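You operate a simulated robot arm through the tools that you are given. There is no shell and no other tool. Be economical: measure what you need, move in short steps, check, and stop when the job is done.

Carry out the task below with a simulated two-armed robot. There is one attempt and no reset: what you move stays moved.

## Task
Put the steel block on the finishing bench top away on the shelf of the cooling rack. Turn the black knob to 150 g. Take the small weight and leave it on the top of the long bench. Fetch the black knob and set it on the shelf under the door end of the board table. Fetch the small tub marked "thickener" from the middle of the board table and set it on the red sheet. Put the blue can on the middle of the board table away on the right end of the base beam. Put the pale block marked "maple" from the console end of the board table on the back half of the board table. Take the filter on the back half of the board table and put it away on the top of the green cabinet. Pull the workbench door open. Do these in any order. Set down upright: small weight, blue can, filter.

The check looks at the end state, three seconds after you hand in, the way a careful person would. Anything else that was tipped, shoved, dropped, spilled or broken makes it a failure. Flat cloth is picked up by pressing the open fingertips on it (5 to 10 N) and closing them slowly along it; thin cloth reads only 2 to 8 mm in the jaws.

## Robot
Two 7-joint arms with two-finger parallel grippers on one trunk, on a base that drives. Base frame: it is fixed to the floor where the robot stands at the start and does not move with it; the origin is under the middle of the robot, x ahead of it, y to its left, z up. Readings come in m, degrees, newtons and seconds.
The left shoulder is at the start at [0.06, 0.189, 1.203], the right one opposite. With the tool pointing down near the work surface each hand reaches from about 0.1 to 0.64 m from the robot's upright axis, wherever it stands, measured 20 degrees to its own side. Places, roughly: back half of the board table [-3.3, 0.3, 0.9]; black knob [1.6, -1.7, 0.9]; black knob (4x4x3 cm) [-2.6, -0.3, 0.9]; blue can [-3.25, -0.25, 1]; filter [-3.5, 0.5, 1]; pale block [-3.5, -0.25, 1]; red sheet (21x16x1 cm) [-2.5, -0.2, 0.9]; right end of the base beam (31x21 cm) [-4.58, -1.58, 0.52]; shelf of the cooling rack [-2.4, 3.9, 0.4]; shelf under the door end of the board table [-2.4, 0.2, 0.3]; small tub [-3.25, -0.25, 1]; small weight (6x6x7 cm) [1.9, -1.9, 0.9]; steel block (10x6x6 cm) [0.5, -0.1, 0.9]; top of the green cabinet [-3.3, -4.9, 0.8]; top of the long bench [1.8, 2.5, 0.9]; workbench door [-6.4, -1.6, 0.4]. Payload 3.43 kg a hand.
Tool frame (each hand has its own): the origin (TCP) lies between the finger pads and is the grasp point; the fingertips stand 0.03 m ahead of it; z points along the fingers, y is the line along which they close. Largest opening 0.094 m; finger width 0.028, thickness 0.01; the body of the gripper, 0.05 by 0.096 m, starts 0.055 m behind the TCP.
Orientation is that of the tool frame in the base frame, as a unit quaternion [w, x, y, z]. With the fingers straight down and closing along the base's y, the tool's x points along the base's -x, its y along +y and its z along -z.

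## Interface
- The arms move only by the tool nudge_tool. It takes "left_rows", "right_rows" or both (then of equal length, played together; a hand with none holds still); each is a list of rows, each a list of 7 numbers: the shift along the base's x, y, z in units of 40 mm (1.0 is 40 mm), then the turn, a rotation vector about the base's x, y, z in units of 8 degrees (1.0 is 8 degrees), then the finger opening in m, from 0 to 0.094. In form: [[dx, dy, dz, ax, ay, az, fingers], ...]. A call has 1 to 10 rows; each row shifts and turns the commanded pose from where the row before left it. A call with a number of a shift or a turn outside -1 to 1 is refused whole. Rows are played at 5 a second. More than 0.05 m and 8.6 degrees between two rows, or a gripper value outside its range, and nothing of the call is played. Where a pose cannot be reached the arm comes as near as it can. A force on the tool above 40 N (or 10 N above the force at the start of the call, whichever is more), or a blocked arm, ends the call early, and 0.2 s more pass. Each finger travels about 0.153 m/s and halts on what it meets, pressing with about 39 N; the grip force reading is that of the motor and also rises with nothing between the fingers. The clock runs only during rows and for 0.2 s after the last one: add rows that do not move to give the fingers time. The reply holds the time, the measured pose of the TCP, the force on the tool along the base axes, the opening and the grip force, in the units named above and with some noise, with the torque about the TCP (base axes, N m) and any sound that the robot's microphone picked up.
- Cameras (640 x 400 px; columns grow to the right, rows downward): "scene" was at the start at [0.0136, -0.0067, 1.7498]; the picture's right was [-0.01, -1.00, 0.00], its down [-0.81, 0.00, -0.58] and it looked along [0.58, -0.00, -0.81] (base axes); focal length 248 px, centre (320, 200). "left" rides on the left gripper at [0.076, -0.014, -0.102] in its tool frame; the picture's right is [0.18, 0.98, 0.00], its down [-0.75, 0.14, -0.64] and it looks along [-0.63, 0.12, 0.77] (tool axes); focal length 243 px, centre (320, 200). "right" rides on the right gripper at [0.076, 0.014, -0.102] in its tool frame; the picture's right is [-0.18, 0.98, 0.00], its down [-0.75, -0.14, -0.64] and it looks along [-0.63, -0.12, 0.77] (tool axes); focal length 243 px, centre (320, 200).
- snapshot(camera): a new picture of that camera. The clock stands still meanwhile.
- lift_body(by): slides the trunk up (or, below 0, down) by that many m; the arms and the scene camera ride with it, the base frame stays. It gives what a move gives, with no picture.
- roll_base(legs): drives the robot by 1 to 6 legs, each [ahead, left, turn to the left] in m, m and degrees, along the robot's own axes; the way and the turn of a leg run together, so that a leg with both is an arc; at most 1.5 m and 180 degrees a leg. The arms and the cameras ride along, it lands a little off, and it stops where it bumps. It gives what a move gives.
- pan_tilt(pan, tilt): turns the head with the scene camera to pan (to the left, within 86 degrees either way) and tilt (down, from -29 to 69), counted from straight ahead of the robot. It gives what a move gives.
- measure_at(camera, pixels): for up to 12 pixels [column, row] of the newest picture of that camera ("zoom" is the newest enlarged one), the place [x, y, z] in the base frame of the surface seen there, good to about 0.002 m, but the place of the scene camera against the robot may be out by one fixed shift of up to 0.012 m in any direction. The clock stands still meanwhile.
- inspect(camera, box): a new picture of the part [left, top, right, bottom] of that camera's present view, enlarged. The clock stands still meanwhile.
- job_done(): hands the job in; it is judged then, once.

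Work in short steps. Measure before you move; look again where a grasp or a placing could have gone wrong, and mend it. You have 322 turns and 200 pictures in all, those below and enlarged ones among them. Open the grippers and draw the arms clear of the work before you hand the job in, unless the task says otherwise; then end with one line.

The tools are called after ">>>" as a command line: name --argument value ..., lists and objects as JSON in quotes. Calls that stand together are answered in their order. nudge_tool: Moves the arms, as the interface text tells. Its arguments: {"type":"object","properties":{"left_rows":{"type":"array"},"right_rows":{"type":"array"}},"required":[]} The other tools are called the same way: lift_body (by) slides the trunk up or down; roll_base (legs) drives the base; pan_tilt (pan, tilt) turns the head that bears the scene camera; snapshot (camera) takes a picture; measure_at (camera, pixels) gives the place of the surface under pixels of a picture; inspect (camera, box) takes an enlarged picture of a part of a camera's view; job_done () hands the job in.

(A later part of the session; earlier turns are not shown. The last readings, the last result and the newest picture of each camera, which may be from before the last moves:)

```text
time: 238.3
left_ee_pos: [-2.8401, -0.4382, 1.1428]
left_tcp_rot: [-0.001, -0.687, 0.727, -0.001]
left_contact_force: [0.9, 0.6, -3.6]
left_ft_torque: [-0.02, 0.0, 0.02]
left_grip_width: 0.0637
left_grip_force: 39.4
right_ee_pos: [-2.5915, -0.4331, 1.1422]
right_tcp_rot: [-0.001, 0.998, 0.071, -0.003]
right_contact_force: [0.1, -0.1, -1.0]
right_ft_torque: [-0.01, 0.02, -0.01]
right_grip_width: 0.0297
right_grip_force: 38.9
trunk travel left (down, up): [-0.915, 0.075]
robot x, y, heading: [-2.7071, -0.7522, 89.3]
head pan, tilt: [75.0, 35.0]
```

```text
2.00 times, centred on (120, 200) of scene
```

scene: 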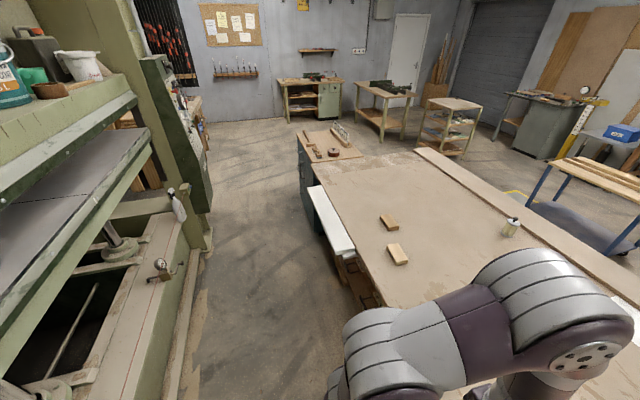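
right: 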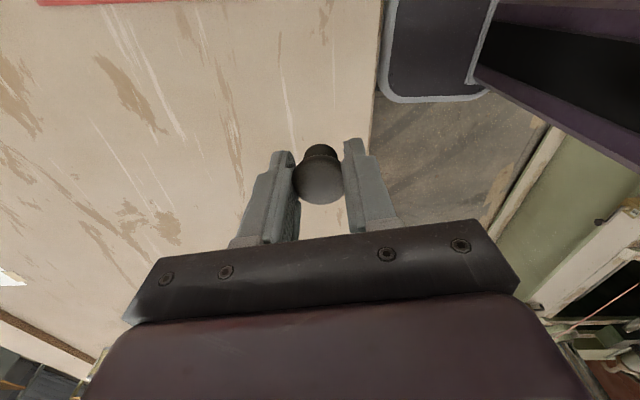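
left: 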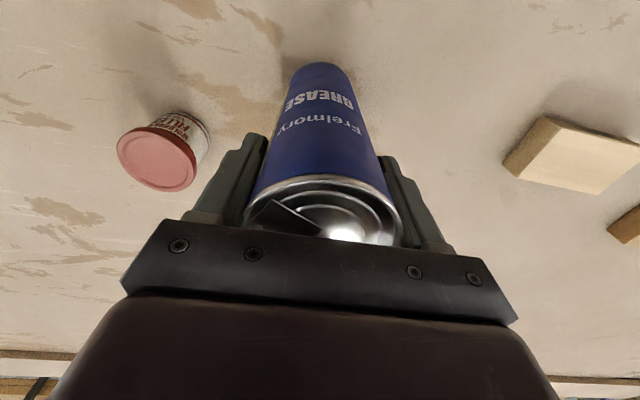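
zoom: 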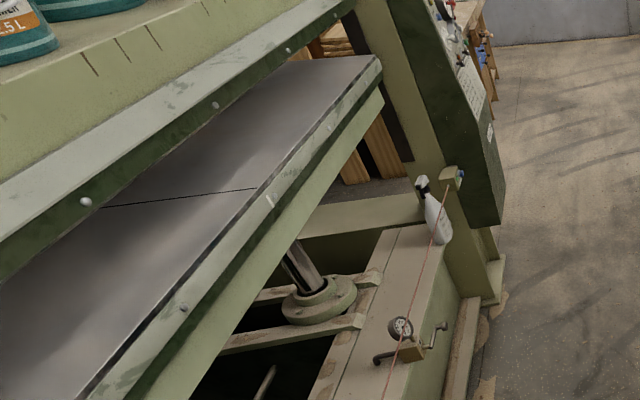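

The base beam top is z≈0.523, y≈-1.49…-1.68; its right end (x≈-4.45…-4.73) carries a spray bottle, and a red cord runs in front of it. I back off to y≈-0.9, go left 0.9, and turn to face the press for a closer look.

>>> roll_base --legs '[[-0.17, 0, 0], [0, 0.9, 0], [0, 0, 179]]'

>>> pan_tilt --pan -45 --tilt 35

>>> snapshot --camera "scene"

```text
time: 251.4
left_ee_pos: [-3.4818, -1.228, 1.1434]
left_tcp_rot: [0.0, 0.736, 0.677, 0.001]
left_contact_force: [0.1, -0.1, -4.6]
left_ft_torque: [0.0, -0.04, -0.02]
left_grip_width: 0.064
left_grip_force: 39.4
right_ee_pos: [-3.729, -1.227, 1.1428]
right_tcp_rot: [0.004, -0.057, 0.998, 0.0]
right_contact_force: [-0.3, -0.2, -0.4]
right_ft_torque: [0.02, 0.03, -0.02]
right_grip_width: 0.0296
right_grip_force: 38.8
trunk travel left (down, up): [-0.915, 0.075]
robot x, y, heading: [-3.6053, -0.911, -92.1]
head pan, tilt: [75.0, 35.0]
```

```text
time: 253.4
left_ee_pos: [-3.4832, -1.2277, 1.1441]
left_tcp_rot: [-0.001, 0.735, 0.678, 0.001]
left_contact_force: [0.0, -0.5, -3.7]
left_ft_torque: [0.0, -0.01, 0.04]
left_grip_width: 0.0639
left_grip_force: 38.9
right_ee_pos: [-3.7313, -1.2252, 1.1427]
right_tcp_rot: [0.004, -0.057, 0.998, -0.001]
right_contact_force: [0.7, 0.4, -0.5]
right_ft_torque: [0.0, 0.02, 0.01]
right_grip_width: 0.0298
right_grip_force: 39.2
trunk travel left (down, up): [-0.915, 0.075]
robot x, y, heading: [-3.6061, -0.9129, -92.3]
head pan, tilt: [-45.0, 35.0]
```

```text
124 pictures are left
```

scene: 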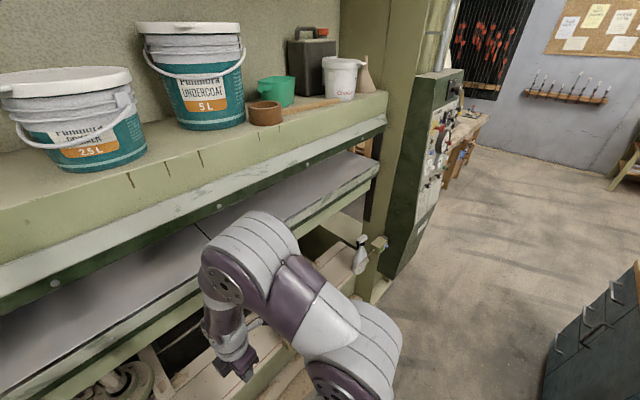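

I drive right to x≈-4.55 in front of the beam's end and look.

>>> roll_base --legs '[[0, -0.5, 2], [0, -0.45, 0]]'

>>> pan_tilt --pan 0 --tilt 55

>>> snapshot --camera "scene"

```text
time: 258.7
left_ee_pos: [-4.4215, -1.2099, 1.1428]
left_tcp_rot: [-0.001, 0.722, 0.691, 0.0]
left_contact_force: [-0.9, 0.4, -4.6]
left_ft_torque: [-0.02, -0.02, -0.02]
left_grip_width: 0.0637
left_grip_force: 39.5
right_ee_pos: [-4.6698, -1.2187, 1.1414]
right_tcp_rot: [0.002, -0.075, 0.997, -0.002]
right_contact_force: [0.2, 0.2, 0.2]
right_ft_torque: [-0.02, -0.03, -0.01]
right_grip_width: 0.0295
right_grip_force: 38.9
trunk travel left (down, up): [-0.915, 0.075]
robot x, y, heading: [-4.5604, -0.8985, -90.0]
head pan, tilt: [-45.0, 35.0]
```

```text
time: 259.8
left_ee_pos: [-4.423, -1.2102, 1.1437]
left_tcp_rot: [-0.001, 0.723, 0.691, 0.001]
left_contact_force: [-1.0, -1.0, -3.4]
left_ft_torque: [0.03, -0.02, -0.01]
left_grip_width: 0.0634
left_grip_force: 39.3
right_ee_pos: [-4.6692, -1.2171, 1.1427]
right_tcp_rot: [0.004, -0.075, 0.997, -0.001]
right_contact_force: [0.1, -1.0, -0.3]
right_ft_torque: [0.01, 0.01, 0.02]
right_grip_width: 0.03
right_grip_force: 39.4
trunk travel left (down, up): [-0.915, 0.075]
robot x, y, heading: [-4.5612, -0.9009, -89.9]
head pan, tilt: [0.0, 55.0]
```

```text
123 pictures are left
```

scene: 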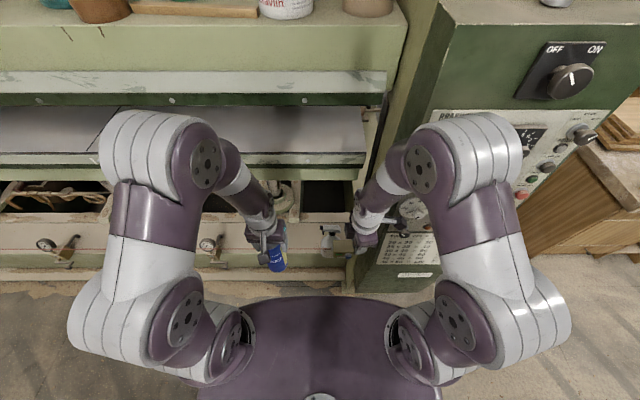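

I enlarge the area of the beam's right end and measure.

>>> inspect --camera "scene" --box '[200, 150, 380, 290]'

>>> measure_at --camera "scene" --pixels '[[300, 225], [310, 240], [345, 220], [328, 240], [300, 160], [360, 155], [365, 200], [340, 205], [300, 265], [310, 195], [355, 245], [385, 240]]'

```text
2.86 times, centred on (290, 220) of scene
```

zoom: 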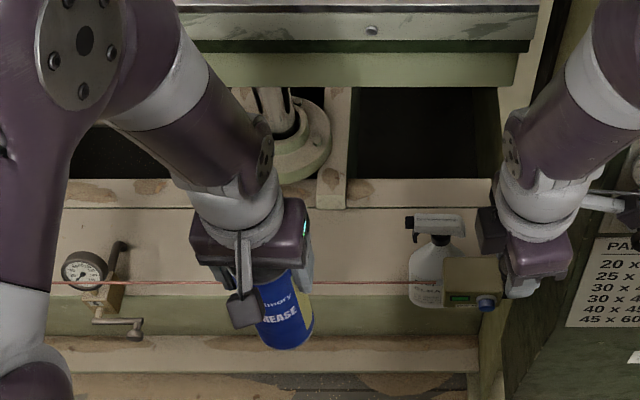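

```text
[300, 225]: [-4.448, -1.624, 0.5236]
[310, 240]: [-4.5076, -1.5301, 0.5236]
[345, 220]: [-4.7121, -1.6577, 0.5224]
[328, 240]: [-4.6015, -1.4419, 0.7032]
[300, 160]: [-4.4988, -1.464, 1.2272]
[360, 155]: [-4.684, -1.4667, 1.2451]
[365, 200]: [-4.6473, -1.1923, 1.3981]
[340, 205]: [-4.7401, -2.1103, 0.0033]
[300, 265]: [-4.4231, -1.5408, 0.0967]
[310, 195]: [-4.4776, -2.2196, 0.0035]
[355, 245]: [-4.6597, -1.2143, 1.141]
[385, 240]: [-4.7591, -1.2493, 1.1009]
```

I measure the cord, the platen's lower edge and the beam's front edge.

>>> measure_at --camera "zoom" --pixels '[[360, 283], [400, 282], [340, 280], [400, 50], [400, 84], [300, 84], [400, 20], [360, 296], [360, 288], [430, 60], [470, 270], [430, 220]]'

```text
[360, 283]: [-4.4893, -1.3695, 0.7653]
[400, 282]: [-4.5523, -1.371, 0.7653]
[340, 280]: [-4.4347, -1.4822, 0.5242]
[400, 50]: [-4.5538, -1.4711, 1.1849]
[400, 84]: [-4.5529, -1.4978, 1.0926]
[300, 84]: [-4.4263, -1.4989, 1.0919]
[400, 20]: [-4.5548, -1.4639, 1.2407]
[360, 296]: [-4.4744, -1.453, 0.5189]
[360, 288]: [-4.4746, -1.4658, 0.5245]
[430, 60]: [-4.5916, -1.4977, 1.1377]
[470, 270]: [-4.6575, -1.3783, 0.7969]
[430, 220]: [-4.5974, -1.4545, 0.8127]
```

The red cord runs at y≈-1.37, z≈0.765, and the platen hangs over the beam at z≥1.09, so a top grasp cannot get the can in; it must go in under the cord with a level hand, gripped high (TCP z≈0.65). I go back to the table to set the can down and regrasp it horizontally.

>>> roll_base --legs '[[0, 1.2, 0], [0, 0, 180]]'

>>> pan_tilt --pan 0 --tilt 48

>>> snapshot --camera "scene"

```text
time: 273.3
left_ee_pos: [-3.5005, -0.5968, 1.1435]
left_tcp_rot: [0.0, -0.695, 0.719, -0.001]
left_contact_force: [0.9, -0.3, -3.8]
left_ft_torque: [-0.03, -0.02, -0.01]
left_grip_width: 0.0643
left_grip_force: 38.7
right_ee_pos: [-3.2527, -0.5877, 1.1422]
right_tcp_rot: [-0.001, 0.997, 0.08, -0.003]
right_contact_force: [0.1, 0.1, -0.8]
right_ft_torque: [0.01, -0.02, -0.01]
right_grip_width: 0.0295
right_grip_force: 38.8
trunk travel left (down, up): [-0.915, 0.075]
robot x, y, heading: [-3.3591, -0.9073, 90.6]
head pan, tilt: [0.0, 55.0]
```

```text
time: 273.9
left_ee_pos: [-3.5001, -0.5974, 1.1438]
left_tcp_rot: [-0.001, -0.694, 0.72, -0.001]
left_contact_force: [-0.1, 0.0, -4.2]
left_ft_torque: [0.0, 0.02, 0.01]
left_grip_width: 0.0639
left_grip_force: 39.4
right_ee_pos: [-3.2533, -0.5888, 1.1415]
right_tcp_rot: [-0.002, 0.997, 0.08, -0.003]
right_contact_force: [1.0, -0.6, -0.5]
right_ft_torque: [0.0, -0.01, -0.04]
right_grip_width: 0.0295
right_grip_force: 39.1
trunk travel left (down, up): [-0.915, 0.075]
robot x, y, heading: [-3.3587, -0.9065, 90.4]
head pan, tilt: [0.0, 48.0]
```

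```text
121 pictures are left
```

scene: 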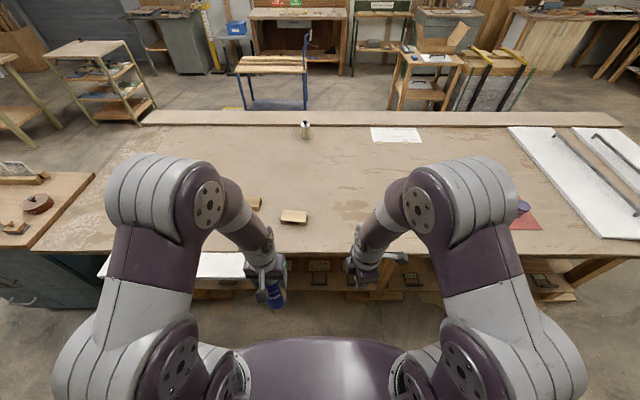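

I move nearer so that the left hand can set the can down near the edge at about (-3.30,-0.28).

>>> roll_base --legs '[[0.15, -0.15, 0]]'

>>> nudge_tool --left_rows '[[0.35, 0.8, 0, 0, 0, 0, 0.04], [0.35, 0.8, 0, 0, 0, 0, 0.04], [0.35, 0.8, 0, 0, 0, 0, 0.04], [0.2, 0.8, -0.5, 0, 0, 0, 0.04], [0, 0.8, -0.5, 0, 0, 0, 0.04], [0, 0, 0, 0, 0, 0, 0.04]]'

>>> snapshot --camera "left"

```text
time: 275.6
left_ee_pos: [-3.3543, -0.4493, 1.1435]
left_tcp_rot: [0.001, -0.695, 0.719, -0.001]
left_contact_force: [0.3, 0.2, -4.0]
left_ft_torque: [0.0, 0.0, -0.01]
left_grip_width: 0.0638
left_grip_force: 38.9
right_ee_pos: [-3.1069, -0.439, 1.1421]
right_tcp_rot: [-0.002, 0.997, 0.08, -0.003]
right_contact_force: [-0.3, 0.2, -0.1]
right_ft_torque: [0.0, -0.01, -0.01]
right_grip_width: 0.03
right_grip_force: 39.3
trunk travel left (down, up): [-0.915, 0.075]
robot x, y, heading: [-3.2109, -0.7586, 90.3]
head pan, tilt: [0.0, 48.0]
```

```text
time: 277.0
left_ee_pos: [-3.3025, -0.2885, 1.1019]
left_tcp_rot: [-0.001, -0.695, 0.719, -0.001]
left_contact_force: [-0.4, -0.6, -3.5]
left_ft_torque: [0.02, -0.01, -0.01]
left_grip_width: 0.0635
left_grip_force: 38.7
right_ee_pos: [-3.1044, -0.4391, 1.1425]
right_tcp_rot: [-0.003, 0.997, 0.08, -0.004]
right_contact_force: [0.1, 0.7, -0.6]
right_ft_torque: [0.01, -0.02, 0.0]
right_grip_width: 0.03
right_grip_force: 39.3
trunk travel left (down, up): [-0.915, 0.075]
robot x, y, heading: [-3.2121, -0.7544, 90.4]
head pan, tilt: [0.0, 48.0]
```

```text
120 pictures are left
```

left: 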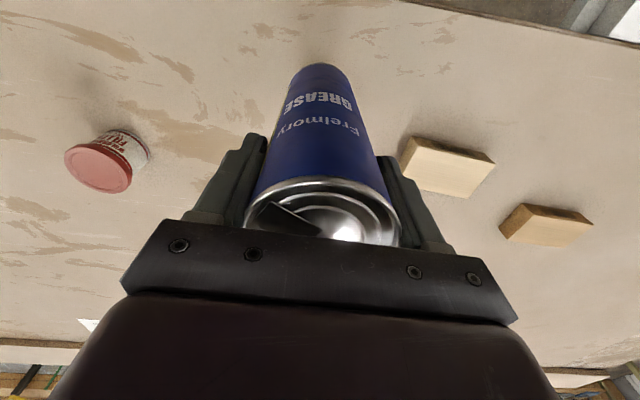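

All clear below. I lower the can to the table (TCP ≈1.055) and release.

>>> nudge_tool --left_rows '[[0, 0, -0.7, 0, 0, 0, 0.04], [0, 0, -0.25, 0, 0, 0, 0.04], [0, 0, -0.1, 0, 0, 0, 0.04], [0, 0, -0.06, 0, 0, 0, 0.04], [0, 0, -0.05, 0, 0, 0, 0.04], [0, 0, -0.05, 0, 0, 0, 0.04], [0, 0, 0, 0, 0, 0, 0.04]]'

```text
time: 278.6
left_ee_pos: [-3.3022, -0.2884, 1.0559]
left_tcp_rot: [0.0, -0.694, 0.72, 0.0]
left_contact_force: [-1.2, 0.4, 10.6]
left_ft_torque: [-0.13, 0.25, -0.04]
left_grip_width: 0.064
left_grip_force: 38.6
right_ee_pos: [-3.1047, -0.4397, 1.1427]
right_tcp_rot: [-0.003, 0.997, 0.08, -0.004]
right_contact_force: [0.6, 0.3, 0.5]
right_ft_torque: [-0.02, 0.01, -0.02]
right_grip_width: 0.03
right_grip_force: 39.2
trunk travel left (down, up): [-0.915, 0.075]
robot x, y, heading: [-3.2133, -0.757, 90.5]
head pan, tilt: [0.0, 48.0]
```

It stands (10 N). I open, rise and draw the left hand back.

>>> nudge_tool --left_rows '[[0, 0, 0.04, 0, 0, 0, 0.07], [0, 0, 0, 0, 0, 0, 0.094], [0, 0, 0, 0, 0, 0, 0.094], [0, 0, 0.6, 0, 0, 0, 0.094], [0, 0, 0.9, 0, 0, 0, 0.094], [0, 0, 0.9, 0, 0, 0, 0.094], [-0.3, -0.8, 0.2, 0, 0, 0, 0.094], [-0.3, -0.8, 0, 0, 0, 0, 0.094], [-0.3, -0.8, 0, 0, 0, 0, 0.094], [-0.3, -0.8, 0, 0, 0, 0, 0.094]]'

>>> nudge_tool --left_rows '[[0, 0, 0, 1, 0, 0, 0.094], [0, 0, 0, 1, 0, 0, 0.094], [0, 0, 0, 1, 0, 0, 0.094], [0, 0, 0, 1, 0, 0, 0.094], [0, 0, 0, 1, 0, 0, 0.094], [0, 0, 0, 1, 0, 0, 0.094]]'

>>> snapshot --camera "scene"

```text
time: 280.8
left_ee_pos: [-3.3518, -0.4176, 1.1619]
left_tcp_rot: [0.0, -0.694, 0.72, 0.0]
left_contact_force: [0.9, -1.2, 0.3]
left_ft_torque: [0.01, 0.0, -0.02]
left_grip_width: 0.0939
left_grip_force: 0.0
right_ee_pos: [-3.1053, -0.4401, 1.1412]
right_tcp_rot: [-0.002, 0.997, 0.079, -0.004]
right_contact_force: [0.5, 0.6, -0.4]
right_ft_torque: [0.02, -0.02, -0.03]
right_grip_width: 0.0297
right_grip_force: 39.1
trunk travel left (down, up): [-0.915, 0.075]
robot x, y, heading: [-3.2115, -0.757, 90.5]
head pan, tilt: [0.0, 48.0]
```

```text
time: 282.2
left_ee_pos: [-3.3794, -0.4179, 1.1579]
left_tcp_rot: [0.152, -0.668, 0.679, 0.264]
left_contact_force: [-0.8, 0.0, 0.7]
left_ft_torque: [-0.02, 0.01, -0.01]
left_grip_width: 0.094
left_grip_force: 0.0
left hand out of reach, approached as far as the arm can: row 3, 4, 5, 6
right_ee_pos: [-3.104, -0.4385, 1.142]
right_tcp_rot: [-0.001, 0.997, 0.079, -0.003]
right_contact_force: [0.6, -0.4, -1.6]
right_ft_torque: [0.01, 0.01, -0.04]
right_grip_width: 0.03
right_grip_force: 38.9
trunk travel left (down, up): [-0.915, 0.075]
robot x, y, heading: [-3.2131, -0.7605, 90.2]
head pan, tilt: [0.0, 48.0]
```

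```text
119 pictures are left
```

scene: 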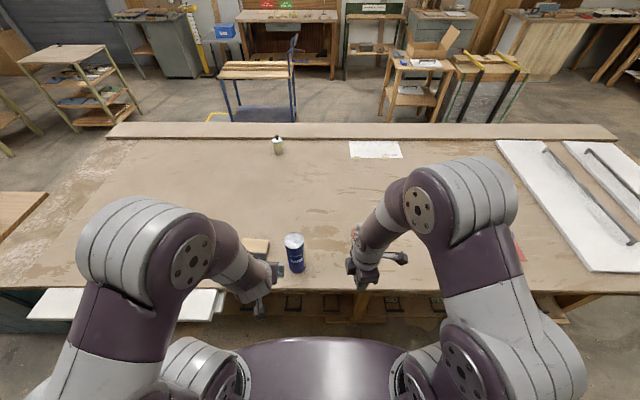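

The wrist has no room so close to the body. I back off 0.19 m and extend the hand while tilting it level.

>>> roll_base --legs '[[-0.19, 0, 0]]'

>>> nudge_tool --left_rows '[[0, 0.9, 0, 0, 0, 0, 0.094], [0, 0.9, 0, 0, 0, 0, 0.094], [0, 0.9, 0, 0, 0, 0, 0.094], [0, 0.5, 0, 0.5, 0, 0, 0.094], [0, 0, 0, 1, 0, 0, 0.094], [0, 0, 0, 1, 0, 0, 0.094], [0, 0, 0, 1, 0, 0, 0.094]]'

>>> snapshot --camera "scene"

```text
time: 283.7
left_ee_pos: [-3.3781, -0.6072, 1.1578]
left_tcp_rot: [0.151, -0.67, 0.678, 0.263]
left_contact_force: [0.6, -0.1, -0.4]
left_ft_torque: [-0.04, 0.01, 0.03]
left_grip_width: 0.0943
left_grip_force: 0.0
right_ee_pos: [-3.1031, -0.6276, 1.1405]
right_tcp_rot: [-0.001, 0.997, 0.081, -0.004]
right_contact_force: [0.3, 0.2, -0.1]
right_ft_torque: [-0.01, 0.01, 0.02]
right_grip_width: 0.0298
right_grip_force: 39.3
trunk travel left (down, up): [-0.915, 0.075]
robot x, y, heading: [-3.2129, -0.9498, 90.5]
head pan, tilt: [0.0, 48.0]
```

```text
time: 285.3
left_ee_pos: [-3.3766, -0.4811, 1.1584]
left_tcp_rot: [-0.31, 0.613, -0.593, -0.42]
left_contact_force: [0.0, 0.6, 0.1]
left_ft_torque: [-0.01, 0.02, 0.0]
left_grip_width: 0.0942
left_grip_force: 0.1
right_ee_pos: [-3.1056, -0.6303, 1.1423]
right_tcp_rot: [-0.001, 0.997, 0.08, -0.003]
right_contact_force: [-0.5, -0.2, 0.0]
right_ft_torque: [0.02, 0.03, 0.04]
right_grip_width: 0.0296
right_grip_force: 39.0
trunk travel left (down, up): [-0.915, 0.075]
robot x, y, heading: [-3.2084, -0.9465, 90.5]
head pan, tilt: [0.0, 48.0]
```

```text
118 pictures are left
```

scene: 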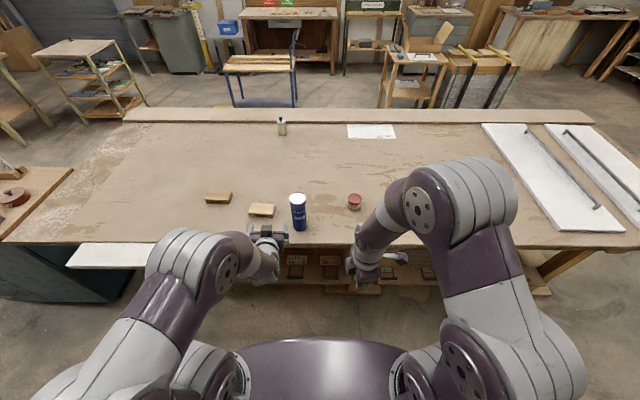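

The hand tilts well now. I correct its attitude to level (29° more) while aligning with the can in x and height.

>>> nudge_tool --left_rows '[[0.3, 0, 0, 0.86, -0.16, -0.235, 0.094], [0.4, 0, 0, 0.86, -0.16, -0.235, 0.094], [0.4, 0, -0.3, 0.86, -0.16, -0.235, 0.094], [0.4, 0, -0.5, 0.86, -0.16, -0.235, 0.094], [0.4, 0.2, -0.7, 0, 0, 0, 0.094], [0, 0.3, -0.7, 0, 0, 0, 0.094], [0, 0.3, -0.7, 0, 0, 0, 0.094], [0, 0, 0, 0, 0, 0, 0.094]]'

>>> snapshot --camera "scene"

>>> snapshot --camera "left"

```text
time: 287.1
left_ee_pos: [-3.2922, -0.3145, 1.1661]
left_tcp_rot: [0.498, -0.499, 0.502, 0.501]
left_contact_force: [-0.4, -0.6, 0.1]
left_ft_torque: [-0.04, 0.02, 0.0]
left_grip_width: 0.0939
left_grip_force: 0.1
left hand out of reach, approached as far as the arm can: row 1, 2, 3, 4, 5
right_ee_pos: [-3.103, -0.6298, 1.1417]
right_tcp_rot: [-0.002, 0.997, 0.08, -0.003]
right_contact_force: [-0.3, -0.2, -0.2]
right_ft_torque: [0.01, -0.01, 0.03]
right_grip_width: 0.0295
right_grip_force: 39.1
trunk travel left (down, up): [-0.915, 0.075]
robot x, y, heading: [-3.2101, -0.9497, 90.3]
head pan, tilt: [0.0, 48.0]
```

```text
117 pictures are left
```

scene: 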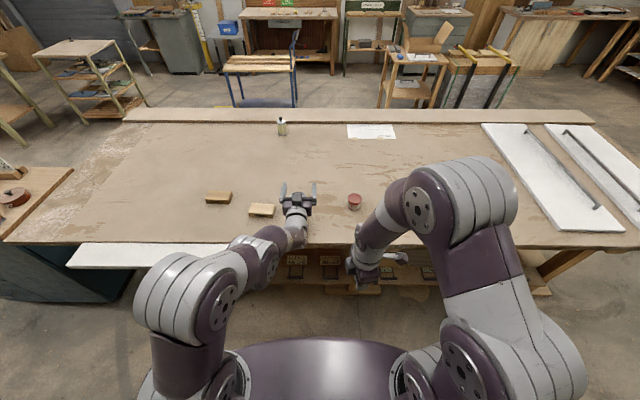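

```text
116 pictures are left
```

left: 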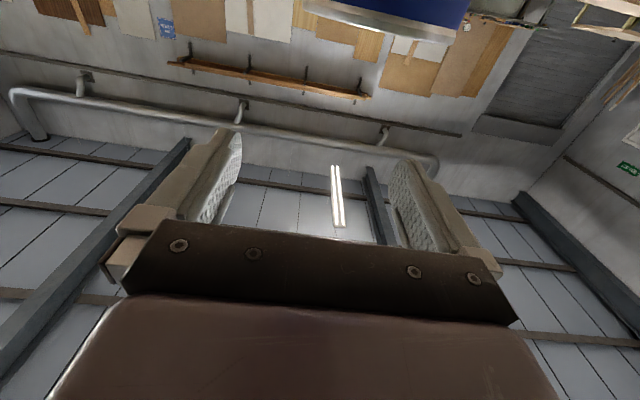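

The hand is level now, above and just behind the can (TCP z 1.166). To get more room I raise the trunk and roll back 8 cm, keeping the hand clear of the can.

>>> roll_base --legs '[[-0.08, 0, 0]]'

>>> lift_body --by 0.07

>>> nudge_tool --left_rows '[[-0.2, 0, -0.6, 0, 0, 0, 0.094], [0, 0, -0.7, 0, 0, 0, 0.094], [0, 0, -0.7, 0, 0, 0, 0.094], [0, 0, -0.7, 0, 0, 0, 0.094], [0, 0, -0.7, 0, 0, 0, 0.094]]'

>>> snapshot --camera "scene"

```text
time: 288.2
left_ee_pos: [-3.2905, -0.3905, 1.1635]
left_tcp_rot: [0.497, -0.501, 0.502, 0.5]
left_contact_force: [-0.1, -0.2, 0.1]
left_ft_torque: [0.02, 0.0, -0.01]
left_grip_width: 0.094
left_grip_force: 0.1
right_ee_pos: [-3.104, -0.7062, 1.1411]
right_tcp_rot: [0.0, 0.997, 0.081, -0.004]
right_contact_force: [1.0, -0.1, -0.2]
right_ft_torque: [0.0, 0.0, -0.02]
right_grip_width: 0.0296
right_grip_force: 39.3
trunk travel left (down, up): [-0.915, 0.075]
robot x, y, heading: [-3.2113, -1.0276, 90.3]
head pan, tilt: [0.0, 48.0]
```

```text
time: 289.3
left_ee_pos: [-3.2906, -0.3922, 1.2344]
left_tcp_rot: [0.498, -0.5, 0.502, 0.5]
left_contact_force: [-0.2, -0.9, -0.3]
left_ft_torque: [0.0, 0.0, -0.01]
left_grip_width: 0.0937
left_grip_force: 0.1
right_ee_pos: [-3.1031, -0.7073, 1.2112]
right_tcp_rot: [-0.002, 0.997, 0.08, -0.005]
right_contact_force: [-0.1, 0.3, -0.3]
right_ft_torque: [-0.05, -0.04, 0.02]
right_grip_width: 0.0297
right_grip_force: 39.4
trunk travel left (down, up): [-0.985, 0.005]
robot x, y, heading: [-3.2105, -1.0271, 90.3]
head pan, tilt: [0.0, 48.0]
```

```text
time: 290.5
left_ee_pos: [-3.2973, -0.3659, 1.1116]
left_tcp_rot: [0.497, -0.501, 0.503, 0.499]
left_contact_force: [0.6, 0.4, -1.0]
left_ft_torque: [0.03, 0.0, 0.01]
left_grip_width: 0.094
left_grip_force: 0.1
left hand out of reach, approached as far as the arm can: row 3, 4, 5
right_ee_pos: [-3.1027, -0.7075, 1.2116]
right_tcp_rot: [-0.001, 0.997, 0.08, -0.003]
right_contact_force: [-0.3, 0.9, -0.9]
right_ft_torque: [-0.03, 0.01, -0.03]
right_grip_width: 0.0297
right_grip_force: 38.8
trunk travel left (down, up): [-0.985, 0.005]
robot x, y, heading: [-3.2153, -1.0262, 90.3]
head pan, tilt: [0.0, 48.0]
```

```text
115 pictures are left
```

scene: 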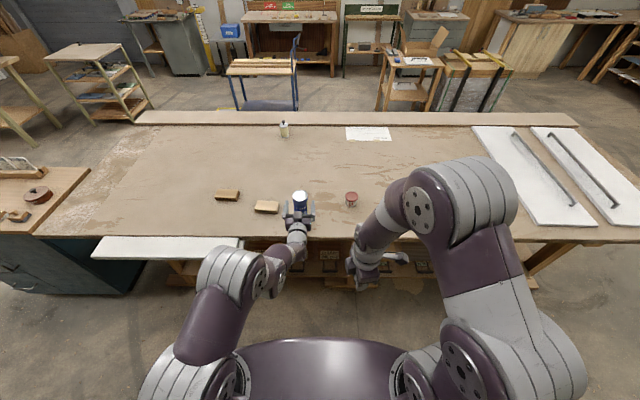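

Going down relative to the shoulder is what limits it, so I raise the hand relative to the body and lower the trunk instead.

>>> nudge_tool --left_rows '[[0, -0.4, 0.8, 0, 0, 0, 0.094], [0, -0.4, 0.8, 0, 0, 0, 0.094], [0, -0.4, 0.8, 0, 0, 0, 0.094], [0, -0.4, 0.8, 0, 0, 0, 0.094], [0, 0, 0.8, 0, 0, 0, 0.094], [0, 0, 0.8, 0, 0, 0, 0.094]]'

>>> lift_body --by -0.25

>>> nudge_tool --left_rows '[[0, -0.2, 0, 0, 0, 0, 0.094], [0, 0, 0, 0, 0, 0, 0.094]]'

```text
time: 291.9
left_ee_pos: [-3.2923, -0.4045, 1.3074]
left_tcp_rot: [0.498, -0.499, 0.502, 0.5]
left_contact_force: [-0.5, 0.5, -0.2]
left_ft_torque: [0.01, 0.02, 0.03]
left_grip_width: 0.0941
left_grip_force: 0.0
left hand out of reach, approached as far as the arm can: row 3, 4
right_ee_pos: [-3.1035, -0.7096, 1.212]
right_tcp_rot: [-0.002, 0.997, 0.08, -0.004]
right_contact_force: [0.4, -1.1, 0.3]
right_ft_torque: [0.02, 0.0, -0.01]
right_grip_width: 0.0298
right_grip_force: 38.7
trunk travel left (down, up): [-0.985, 0.005]
robot x, y, heading: [-3.2108, -1.0262, 90.2]
head pan, tilt: [0.0, 48.0]
```

```text
time: 294.5
left_ee_pos: [-3.2929, -0.4023, 1.0569]
left_tcp_rot: [0.498, -0.5, 0.501, 0.501]
left_contact_force: [-0.4, -0.6, -0.4]
left_ft_torque: [0.01, 0.01, -0.03]
left_grip_width: 0.0938
left_grip_force: 0.0
right_ee_pos: [-3.1034, -0.7076, 0.9623]
right_tcp_rot: [-0.002, 0.997, 0.08, -0.004]
right_contact_force: [-0.3, 0.1, 0.1]
right_ft_torque: [0.01, 0.0, 0.04]
right_grip_width: 0.0297
right_grip_force: 39.1
trunk travel left (down, up): [-0.735, 0.255]
robot x, y, heading: [-3.212, -1.0299, 90.7]
head pan, tilt: [0.0, 48.0]
```

```text
time: 295.1
left_ee_pos: [-3.2933, -0.412, 1.0569]
left_tcp_rot: [0.498, -0.5, 0.502, 0.5]
left_contact_force: [-0.8, 0.4, 0.3]
left_ft_torque: [-0.03, -0.03, 0.0]
left_grip_width: 0.0939
left_grip_force: 0.0
right_ee_pos: [-3.1027, -0.7078, 0.9617]
right_tcp_rot: [-0.002, 0.997, 0.081, -0.003]
right_contact_force: [0.9, -0.3, 0.4]
right_ft_torque: [0.0, -0.04, 0.0]
right_grip_width: 0.03
right_grip_force: 38.7
trunk travel left (down, up): [-0.735, 0.255]
robot x, y, heading: [-3.2147, -1.0239, 90.3]
head pan, tilt: [0.0, 48.0]
```

The hand is now level at (−3.293,−0.412,1.057) in front of the can. I check the can's place with both cameras.

>>> snapshot --camera "left"

>>> snapshot --camera "scene"

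```text
114 pictures are left
```

left: 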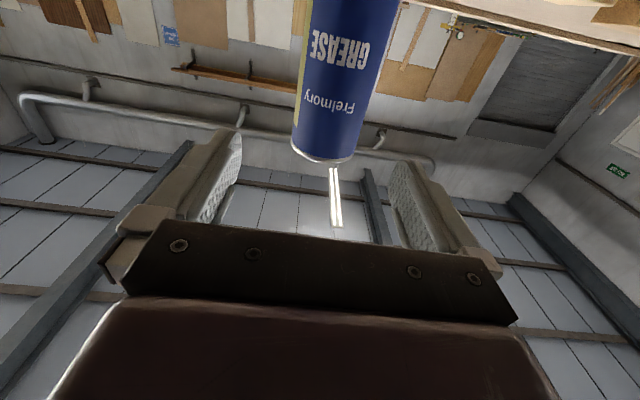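

```text
113 pictures are left
```

scene: 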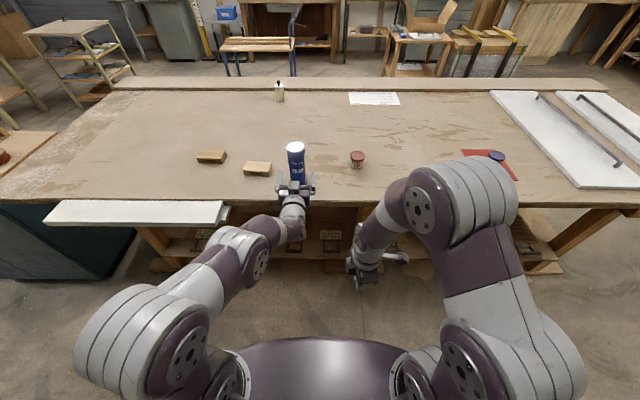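

I measure the can's sides in the left picture.

>>> measure_at --camera "left" --pixels '[[296, 120], [330, 110], [366, 110], [330, 60], [325, 158]]'

```text
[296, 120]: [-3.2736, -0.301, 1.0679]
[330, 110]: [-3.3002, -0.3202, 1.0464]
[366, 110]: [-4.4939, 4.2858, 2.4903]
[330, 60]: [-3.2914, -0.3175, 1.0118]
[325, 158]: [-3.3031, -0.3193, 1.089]
```

Can centre ≈(-3.304,-0.288). I move forward around it and close.

>>> nudge_tool --left_rows '[[-0.25, 0.4, -0.4, 0, 0, 0, 0.094], [0, 0.7, 0, 0, 0, 0, 0.094], [0, 0.7, 0, 0, 0, 0, 0.094], [0, 0.7, 0, 0, 0, 0, 0.094], [0, 0.5, 0, 0, 0, 0, 0.094], [0, 0, 0, 0, 0, 0, 0.094]]'

>>> snapshot --camera "left"

```text
time: 296.5
left_ee_pos: [-3.3021, -0.292, 1.0405]
left_tcp_rot: [0.498, -0.5, 0.501, 0.501]
left_contact_force: [-0.5, -0.4, -0.3]
left_ft_torque: [-0.01, -0.01, -0.03]
left_grip_width: 0.0943
left_grip_force: 0.0
right_ee_pos: [-3.1035, -0.7078, 0.9618]
right_tcp_rot: [-0.002, 0.997, 0.08, -0.003]
right_contact_force: [-0.3, 0.2, -1.1]
right_ft_torque: [0.0, 0.02, 0.0]
right_grip_width: 0.0298
right_grip_force: 39.1
trunk travel left (down, up): [-0.735, 0.255]
robot x, y, heading: [-3.2161, -1.0273, 90.7]
head pan, tilt: [0.0, 48.0]
```

```text
112 pictures are left
```

left: 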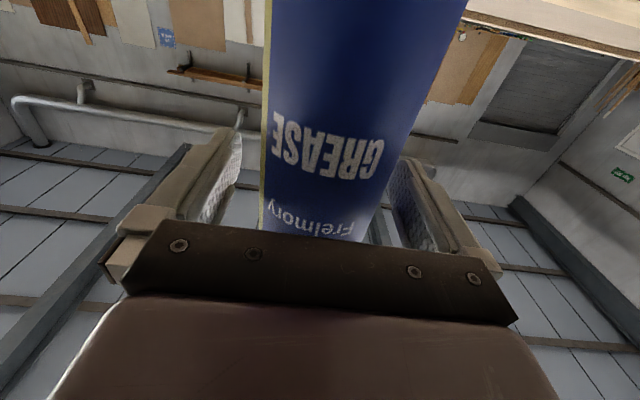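

The can is between the fingers. I close, lift, and draw back.

>>> nudge_tool --left_rows '[[0, 0, 0, 0, 0, 0, 0.04], [0, 0, 0, 0, 0, 0, 0.04], [0, 0, 0, 0, 0, 0, 0.04], [0, 0, 0.4, 0, 0, 0, 0.04], [0, 0, 0.6, 0, 0, 0, 0.04], [0, -0.6, 0.4, 0, 0, 0, 0.04], [0, -0.7, 0, 0, 0, 0, 0.04], [0, -0.7, 0, 0, 0, 0, 0.04], [0, 0, 0, 0, 0, 0, 0.04]]'

>>> snapshot --camera "scene"

```text
time: 298.5
left_ee_pos: [-3.3033, -0.3705, 1.0957]
left_tcp_rot: [0.498, -0.5, 0.502, 0.5]
left_contact_force: [-0.9, -0.1, -3.7]
left_ft_torque: [0.0, -0.01, 0.02]
left_grip_width: 0.0676
left_grip_force: 39.3
right_ee_pos: [-3.1031, -0.7079, 0.9626]
right_tcp_rot: [-0.002, 0.997, 0.081, -0.003]
right_contact_force: [0.0, 0.3, 0.1]
right_ft_torque: [-0.02, 0.01, -0.01]
right_grip_width: 0.0296
right_grip_force: 39.2
trunk travel left (down, up): [-0.735, 0.255]
robot x, y, heading: [-3.209, -1.0299, 90.6]
head pan, tilt: [0.0, 48.0]
```

```text
111 pictures are left
```

scene: 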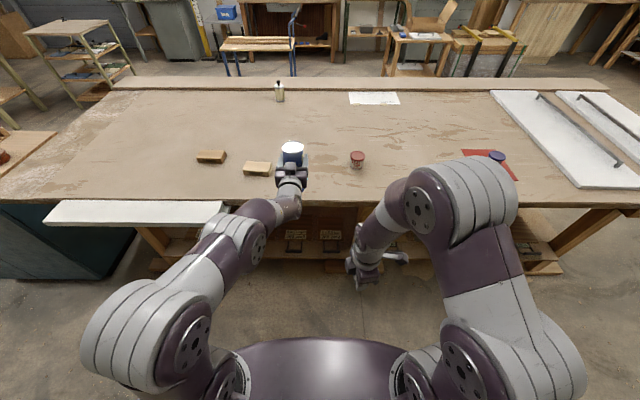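

Held level with the can upright (bottom 0.13 below TCP). I raise it a little, tuck the right hand, roll nearer to the table and turn left 90° so the hand sweeps above the table items.

>>> nudge_tool --left_rows '[[0, 0, 0.7, 0, 0, 0, 0.04], [0, 0, 0.7, 0, 0, 0, 0.04], [0, 0, 0, 0, 0, 0, 0.04], [0, 0, 0, 0, 0, 0, 0.04]]' --right_rows '[[0.3, 0, 0.8, 0, 0, 0, 0.015], [0.3, 0, 0.8, 0, 0, 0, 0.015], [0.3, 0, 0.8, 0, 0, 0, 0.015], [0.3, 0, 0.8, 0, 0, 0, 0.015]]'

>>> roll_base --legs '[[0.26, 0, 0], [0, 0, 90]]'

>>> snapshot --camera "scene"

```text
time: 299.5
left_ee_pos: [-3.303, -0.3704, 1.1533]
left_tcp_rot: [0.498, -0.5, 0.502, 0.501]
left_contact_force: [-0.4, -0.9, -3.6]
left_ft_torque: [-0.01, -0.03, 0.03]
left_grip_width: 0.0676
left_grip_force: 38.8
right_ee_pos: [-3.0545, -0.7103, 1.0908]
right_tcp_rot: [-0.001, 0.997, 0.08, -0.003]
right_contact_force: [-0.5, -0.5, 0.5]
right_ft_torque: [0.01, -0.02, 0.0]
right_grip_width: 0.0295
right_grip_force: 38.7
trunk travel left (down, up): [-0.735, 0.255]
robot x, y, heading: [-3.2108, -1.0286, 90.4]
head pan, tilt: [0.0, 48.0]
```

```text
time: 305.1
left_ee_pos: [-3.8706, -0.8538, 1.1525]
left_tcp_rot: [-0.002, 0.708, -0.005, -0.706]
left_contact_force: [-0.2, -0.5, -3.7]
left_ft_torque: [-0.04, -0.05, 0.01]
left_grip_width: 0.0674
left_grip_force: 39.0
right_ee_pos: [-3.5315, -0.6084, 1.0891]
right_tcp_rot: [0.001, 0.653, 0.758, -0.003]
right_contact_force: [0.2, 0.6, -0.7]
right_ft_torque: [0.01, 0.01, -0.04]
right_grip_width: 0.0299
right_grip_force: 39.2
trunk travel left (down, up): [-0.735, 0.255]
robot x, y, heading: [-3.2129, -0.7671, 179.5]
head pan, tilt: [0.0, 48.0]
```

```text
110 pictures are left
```

scene: 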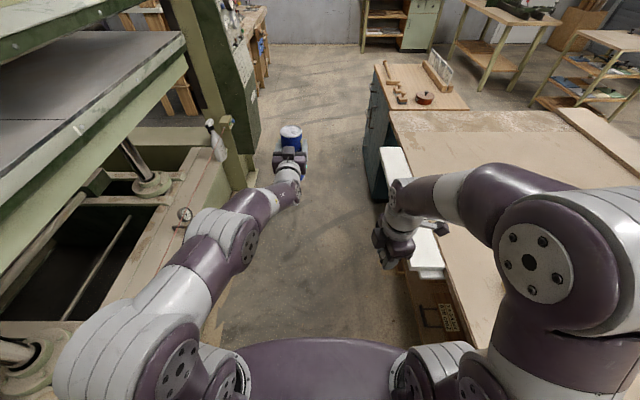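

The aisle is visible; the can is upright. I draw the hand in a little and lower the trunk 0.22 m so that the can would be between the cord's and the platen's heights when I turn.

>>> nudge_tool --left_rows '[[0.7, 0, 0, 0, 0, 0, 0.04], [0.7, 0, 0, 0, 0, 0, 0.04], [0.7, 0, 0, 0, 0, 0, 0.04], [0, 0, 0, 0, 0, 0, 0.04]]'

>>> lift_body --by -0.22

```text
time: 306.1
left_ee_pos: [-3.7926, -0.8526, 1.1474]
left_tcp_rot: [-0.002, 0.708, -0.005, -0.706]
left_contact_force: [-0.1, 0.0, -4.1]
left_ft_torque: [-0.02, 0.01, 0.02]
left_grip_width: 0.067
left_grip_force: 39.6
left hand out of reach, approached as far as the arm can: row 3
right_ee_pos: [-3.5298, -0.6078, 1.0892]
right_tcp_rot: [0.001, 0.652, 0.759, -0.003]
right_contact_force: [-0.6, 0.5, -0.2]
right_ft_torque: [0.02, -0.01, 0.02]
right_grip_width: 0.0298
right_grip_force: 39.1
trunk travel left (down, up): [-0.735, 0.255]
robot x, y, heading: [-3.2111, -0.7661, 179.9]
head pan, tilt: [0.0, 48.0]
```

```text
time: 308.4
left_ee_pos: [-3.7914, -0.8522, 0.9274]
left_tcp_rot: [-0.003, 0.708, -0.005, -0.707]
left_contact_force: [0.1, 0.6, -4.4]
left_ft_torque: [0.02, -0.03, 0.03]
left_grip_width: 0.0675
left_grip_force: 38.9
right_ee_pos: [-3.5296, -0.6084, 0.8703]
right_tcp_rot: [0.002, 0.652, 0.758, -0.004]
right_contact_force: [0.1, 0.1, 0.0]
right_ft_torque: [0.03, 0.0, 0.0]
right_grip_width: 0.0297
right_grip_force: 39.0
trunk travel left (down, up): [-0.515, 0.475]
robot x, y, heading: [-3.2101, -0.7695, 180.2]
head pan, tilt: [0.0, 48.0]
```

I turn left another 90° to face the press; the can passes above the cord level and below the platen.

>>> roll_base --legs '[[0, -0.05, 0], [0, 0, 90], [0, -0.6, 0]]'

>>> snapshot --camera "scene"

```text
time: 316.2
left_ee_pos: [-3.7209, -1.303, 0.9279]
left_tcp_rot: [0.502, 0.5, 0.501, -0.497]
left_contact_force: [-1.0, 0.2, -4.0]
left_ft_torque: [0.04, -0.01, -0.01]
left_grip_width: 0.0674
left_grip_force: 39.0
right_ee_pos: [-3.9678, -1.0453, 0.8698]
right_tcp_rot: [0.004, -0.082, 0.997, -0.002]
right_contact_force: [-0.7, -1.1, -0.8]
right_ft_torque: [0.0, -0.03, 0.04]
right_grip_width: 0.0297
right_grip_force: 38.9
trunk travel left (down, up): [-0.515, 0.475]
robot x, y, heading: [-3.8127, -0.7298, -89.4]
head pan, tilt: [0.0, 48.0]
```

```text
109 pictures are left
```

scene: 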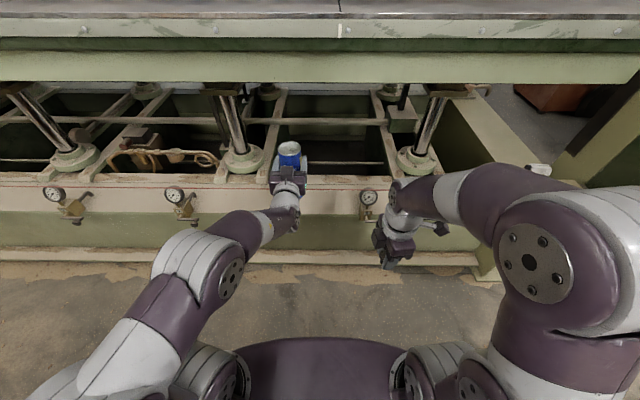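

The way along is free. I drive right 0.76 m so that the can's hand comes to x≈-4.485.

>>> roll_base --legs '[[0, -0.76, -0.5]]'

>>> snapshot --camera "scene"

```text
time: 320.4
left_ee_pos: [-4.4912, -1.3095, 0.9283]
left_tcp_rot: [0.498, 0.504, 0.497, -0.501]
left_contact_force: [0.0, 0.1, -4.2]
left_ft_torque: [0.02, -0.01, 0.01]
left_grip_width: 0.0671
left_grip_force: 39.1
right_ee_pos: [-4.7343, -1.0459, 0.8703]
right_tcp_rot: [0.004, -0.075, 0.997, -0.002]
right_contact_force: [-0.5, -0.3, -0.8]
right_ft_torque: [-0.03, -0.03, -0.01]
right_grip_width: 0.0296
right_grip_force: 38.4
trunk travel left (down, up): [-0.515, 0.475]
robot x, y, heading: [-4.5728, -0.7278, -90.3]
head pan, tilt: [0.0, 48.0]
```

```text
108 pictures are left
```

scene: 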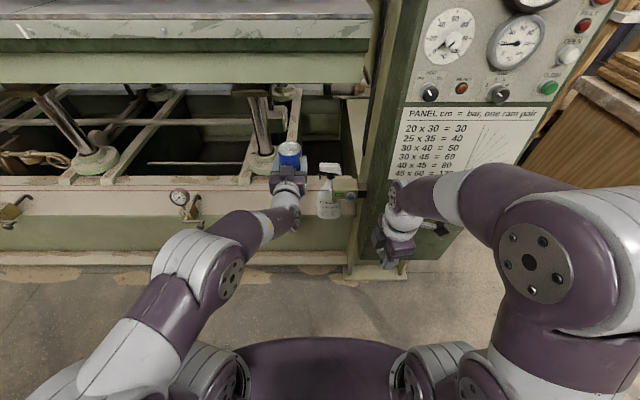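

I back 2 cm from the cord and lower the trunk 0.265 m so that the can is under the cord's level.

>>> roll_base --legs '[[-0.025, 0, 0]]'

>>> lift_body --by -0.265

>>> snapshot --camera "scene"

```text
time: 321.2
left_ee_pos: [-4.4903, -1.2837, 0.9286]
left_tcp_rot: [0.499, 0.503, 0.498, -0.501]
left_contact_force: [-0.5, -0.6, -3.4]
left_ft_torque: [0.08, 0.02, -0.01]
left_grip_width: 0.0668
left_grip_force: 38.9
right_ee_pos: [-4.7348, -1.0202, 0.8702]
right_tcp_rot: [0.004, -0.076, 0.997, -0.002]
right_contact_force: [-0.7, 0.7, -0.1]
right_ft_torque: [0.0, 0.0, 0.02]
right_grip_width: 0.0299
right_grip_force: 39.2
trunk travel left (down, up): [-0.515, 0.475]
robot x, y, heading: [-4.5729, -0.7074, -90.1]
head pan, tilt: [0.0, 48.0]
```

```text
time: 323.9
left_ee_pos: [-4.4904, -1.2834, 0.6628]
left_tcp_rot: [0.498, 0.504, 0.497, -0.5]
left_contact_force: [0.4, 0.2, -3.7]
left_ft_torque: [-0.02, 0.02, 0.0]
left_grip_width: 0.0671
left_grip_force: 38.8
right_ee_pos: [-4.7349, -1.0219, 0.6058]
right_tcp_rot: [0.004, -0.075, 0.997, -0.002]
right_contact_force: [0.2, -0.3, -0.3]
right_ft_torque: [-0.02, 0.01, -0.01]
right_grip_width: 0.0296
right_grip_force: 39.0
trunk travel left (down, up): [-0.25, 0.74]
robot x, y, heading: [-4.5732, -0.7023, -90.3]
head pan, tilt: [0.0, 48.0]
```

```text
107 pictures are left
```

scene: 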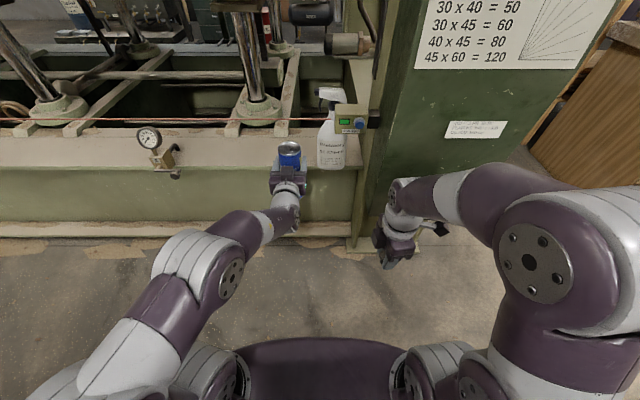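

I measure the bottle, beam and cord from this lower viewpoint.

>>> measure_at --camera "scene" --pixels '[[322, 150], [343, 150], [331, 160], [250, 160], [250, 150], [310, 118], [290, 146], [260, 120], [250, 168]]'

>>> inspect --camera "scene" --box '[230, 80, 380, 240]'

```text
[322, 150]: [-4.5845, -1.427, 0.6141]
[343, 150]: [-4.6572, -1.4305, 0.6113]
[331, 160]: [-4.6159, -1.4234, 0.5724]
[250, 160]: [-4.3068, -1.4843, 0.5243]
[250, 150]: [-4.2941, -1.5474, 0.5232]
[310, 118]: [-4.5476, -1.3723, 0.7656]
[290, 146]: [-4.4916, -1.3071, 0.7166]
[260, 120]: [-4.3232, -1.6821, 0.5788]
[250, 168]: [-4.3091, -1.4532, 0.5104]
```

```text
2.50 times, centred on (305, 160) of scene
```

zoom: 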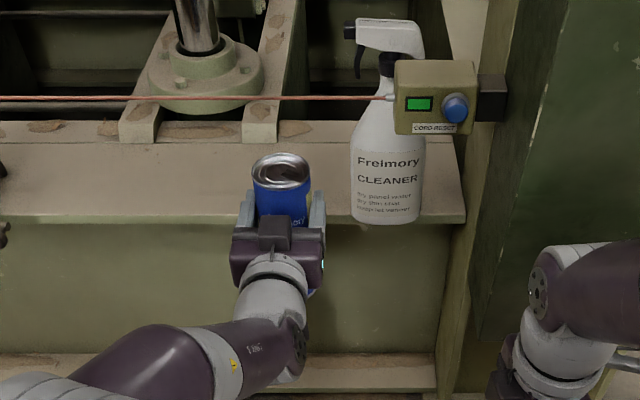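

Bottle spans x -4.58…-4.66; my can lane x≈-4.49 is free. I tuck the right hand back, roll ahead 0.14 m, then check height.

>>> nudge_tool --right_rows '[[0, 0.7, 0.5, 0, 0, 0, 0.015], [0, 0.7, 0.5, 0, 0, 0, 0.015], [0, 0.7, 0.5, 0, 0, 0, 0.015]]'

>>> roll_base --legs '[[0.14, 0, 0]]'

>>> inspect --camera "scene" --box '[200, 60, 380, 240]'

```text
time: 324.7
left_ee_pos: [-4.4905, -1.2838, 0.6623]
left_tcp_rot: [0.498, 0.503, 0.498, -0.5]
left_contact_force: [0.2, -0.1, -4.0]
left_ft_torque: [-0.01, 0.01, -0.02]
left_grip_width: 0.067
left_grip_force: 39.2
right_ee_pos: [-4.7335, -0.9471, 0.6575]
right_tcp_rot: [0.004, -0.075, 0.997, -0.001]
right_contact_force: [-0.1, -0.3, -0.4]
right_ft_torque: [0.0, 0.0, 0.05]
right_grip_width: 0.0299
right_grip_force: 39.1
right hand out of reach, approached as far as the arm can: row 3
trunk travel left (down, up): [-0.25, 0.74]
robot x, y, heading: [-4.5734, -0.7028, -90.0]
head pan, tilt: [0.0, 48.0]
```

```text
time: 326.0
left_ee_pos: [-4.4921, -1.4231, 0.663]
left_tcp_rot: [0.497, 0.505, 0.497, -0.502]
left_contact_force: [0.4, -0.5, -4.6]
left_ft_torque: [-0.02, -0.02, 0.0]
left_grip_width: 0.0668
left_grip_force: 38.6
right_ee_pos: [-4.7354, -1.0874, 0.6581]
right_tcp_rot: [0.004, -0.075, 0.997, -0.001]
right_contact_force: [-0.2, 0.1, -0.3]
right_ft_torque: [-0.01, -0.01, 0.0]
right_grip_width: 0.0299
right_grip_force: 39.1
trunk travel left (down, up): [-0.25, 0.74]
robot x, y, heading: [-4.5764, -0.8411, -90.4]
head pan, tilt: [0.0, 48.0]
```

```text
2.22 times, centred on (290, 150) of scene
```

zoom: 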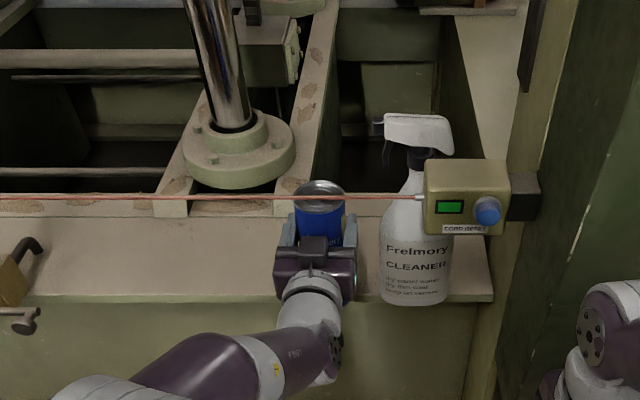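

The can is beneath the cord, cord undisturbed. I extend the hand 11 cm more at the same height.

>>> nudge_tool --left_rows '[[0, -0.6, 0, 0, 0, 0, 0.04], [0, -0.6, 0, 0, 0, 0, 0.04], [0, -0.6, 0, 0, 0, 0, 0.04], [0, -0.6, 0, 0, 0, 0, 0.04], [0, -0.4, 0, 0, 0, 0, 0.04], [0, 0, 0, 0, 0, 0, 0.04]]'

>>> inspect --camera "scene" --box '[200, 60, 380, 240]'

```text
time: 327.4
left_ee_pos: [-4.4915, -1.536, 0.6622]
left_tcp_rot: [0.498, 0.504, 0.498, -0.501]
left_contact_force: [1.1, 0.2, -3.5]
left_ft_torque: [-0.02, 0.0, 0.01]
left_grip_width: 0.0669
left_grip_force: 39.0
right_ee_pos: [-4.7357, -1.0867, 0.6588]
right_tcp_rot: [0.004, -0.074, 0.997, -0.001]
right_contact_force: [0.2, -0.3, 0.9]
right_ft_torque: [0.05, -0.01, 0.01]
right_grip_width: 0.0296
right_grip_force: 39.0
trunk travel left (down, up): [-0.25, 0.74]
robot x, y, heading: [-4.5764, -0.8402, -90.4]
head pan, tilt: [0.0, 48.0]
```

```text
2.22 times, centred on (290, 150) of scene
```

zoom: 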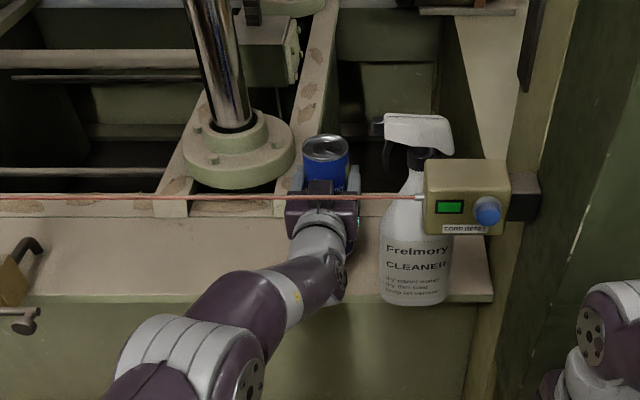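

The can is over the beam. I lower it in small steps until contact.

>>> nudge_tool --left_rows '[[0, 0, -0.08, 0, 0, 0, 0.04], [0, 0, -0.06, 0, 0, 0, 0.04], [0, 0, -0.05, 0, 0, 0, 0.04], [0, 0, -0.05, 0, 0, 0, 0.04], [0, 0, 0, 0, 0, 0, 0.04]]'

```text
time: 328.6
left_ee_pos: [-4.4934, -1.5351, 0.6516]
left_tcp_rot: [0.498, 0.504, 0.497, -0.5]
left_contact_force: [0.0, 0.3, -3.6]
left_ft_torque: [0.0, 0.02, -0.03]
left_grip_width: 0.067
left_grip_force: 39.4
right_ee_pos: [-4.7354, -1.0864, 0.6587]
right_tcp_rot: [0.004, -0.074, 0.997, -0.002]
right_contact_force: [-0.7, -0.1, -0.8]
right_ft_torque: [0.04, -0.02, 0.0]
right_grip_width: 0.0295
right_grip_force: 39.5
trunk travel left (down, up): [-0.25, 0.74]
robot x, y, heading: [-4.578, -0.8438, -90.1]
head pan, tilt: [0.0, 48.0]
```

>>> nudge_tool --left_rows '[[0, 0, -0.04, 0, 0, 0, 0.04], [0, 0, -0.04, 0, 0, 0, 0.04], [0, 0, 0, 0, 0, 0, 0.04]]'

```text
time: 329.4
left_ee_pos: [-4.4919, -1.5343, 0.6517]
left_tcp_rot: [0.498, 0.504, 0.496, -0.502]
left_contact_force: [-0.2, -0.6, 1.3]
left_ft_torque: [0.03, 0.12, 0.01]
left_grip_width: 0.0668
left_grip_force: 39.1
right_ee_pos: [-4.7353, -1.087, 0.6589]
right_tcp_rot: [0.004, -0.073, 0.997, -0.002]
right_contact_force: [-0.4, 0.0, -0.5]
right_ft_torque: [0.04, 0.0, -0.04]
right_grip_width: 0.0298
right_grip_force: 39.1
trunk travel left (down, up): [-0.25, 0.74]
robot x, y, heading: [-4.5749, -0.8428, -90.4]
head pan, tilt: [0.0, 48.0]
```

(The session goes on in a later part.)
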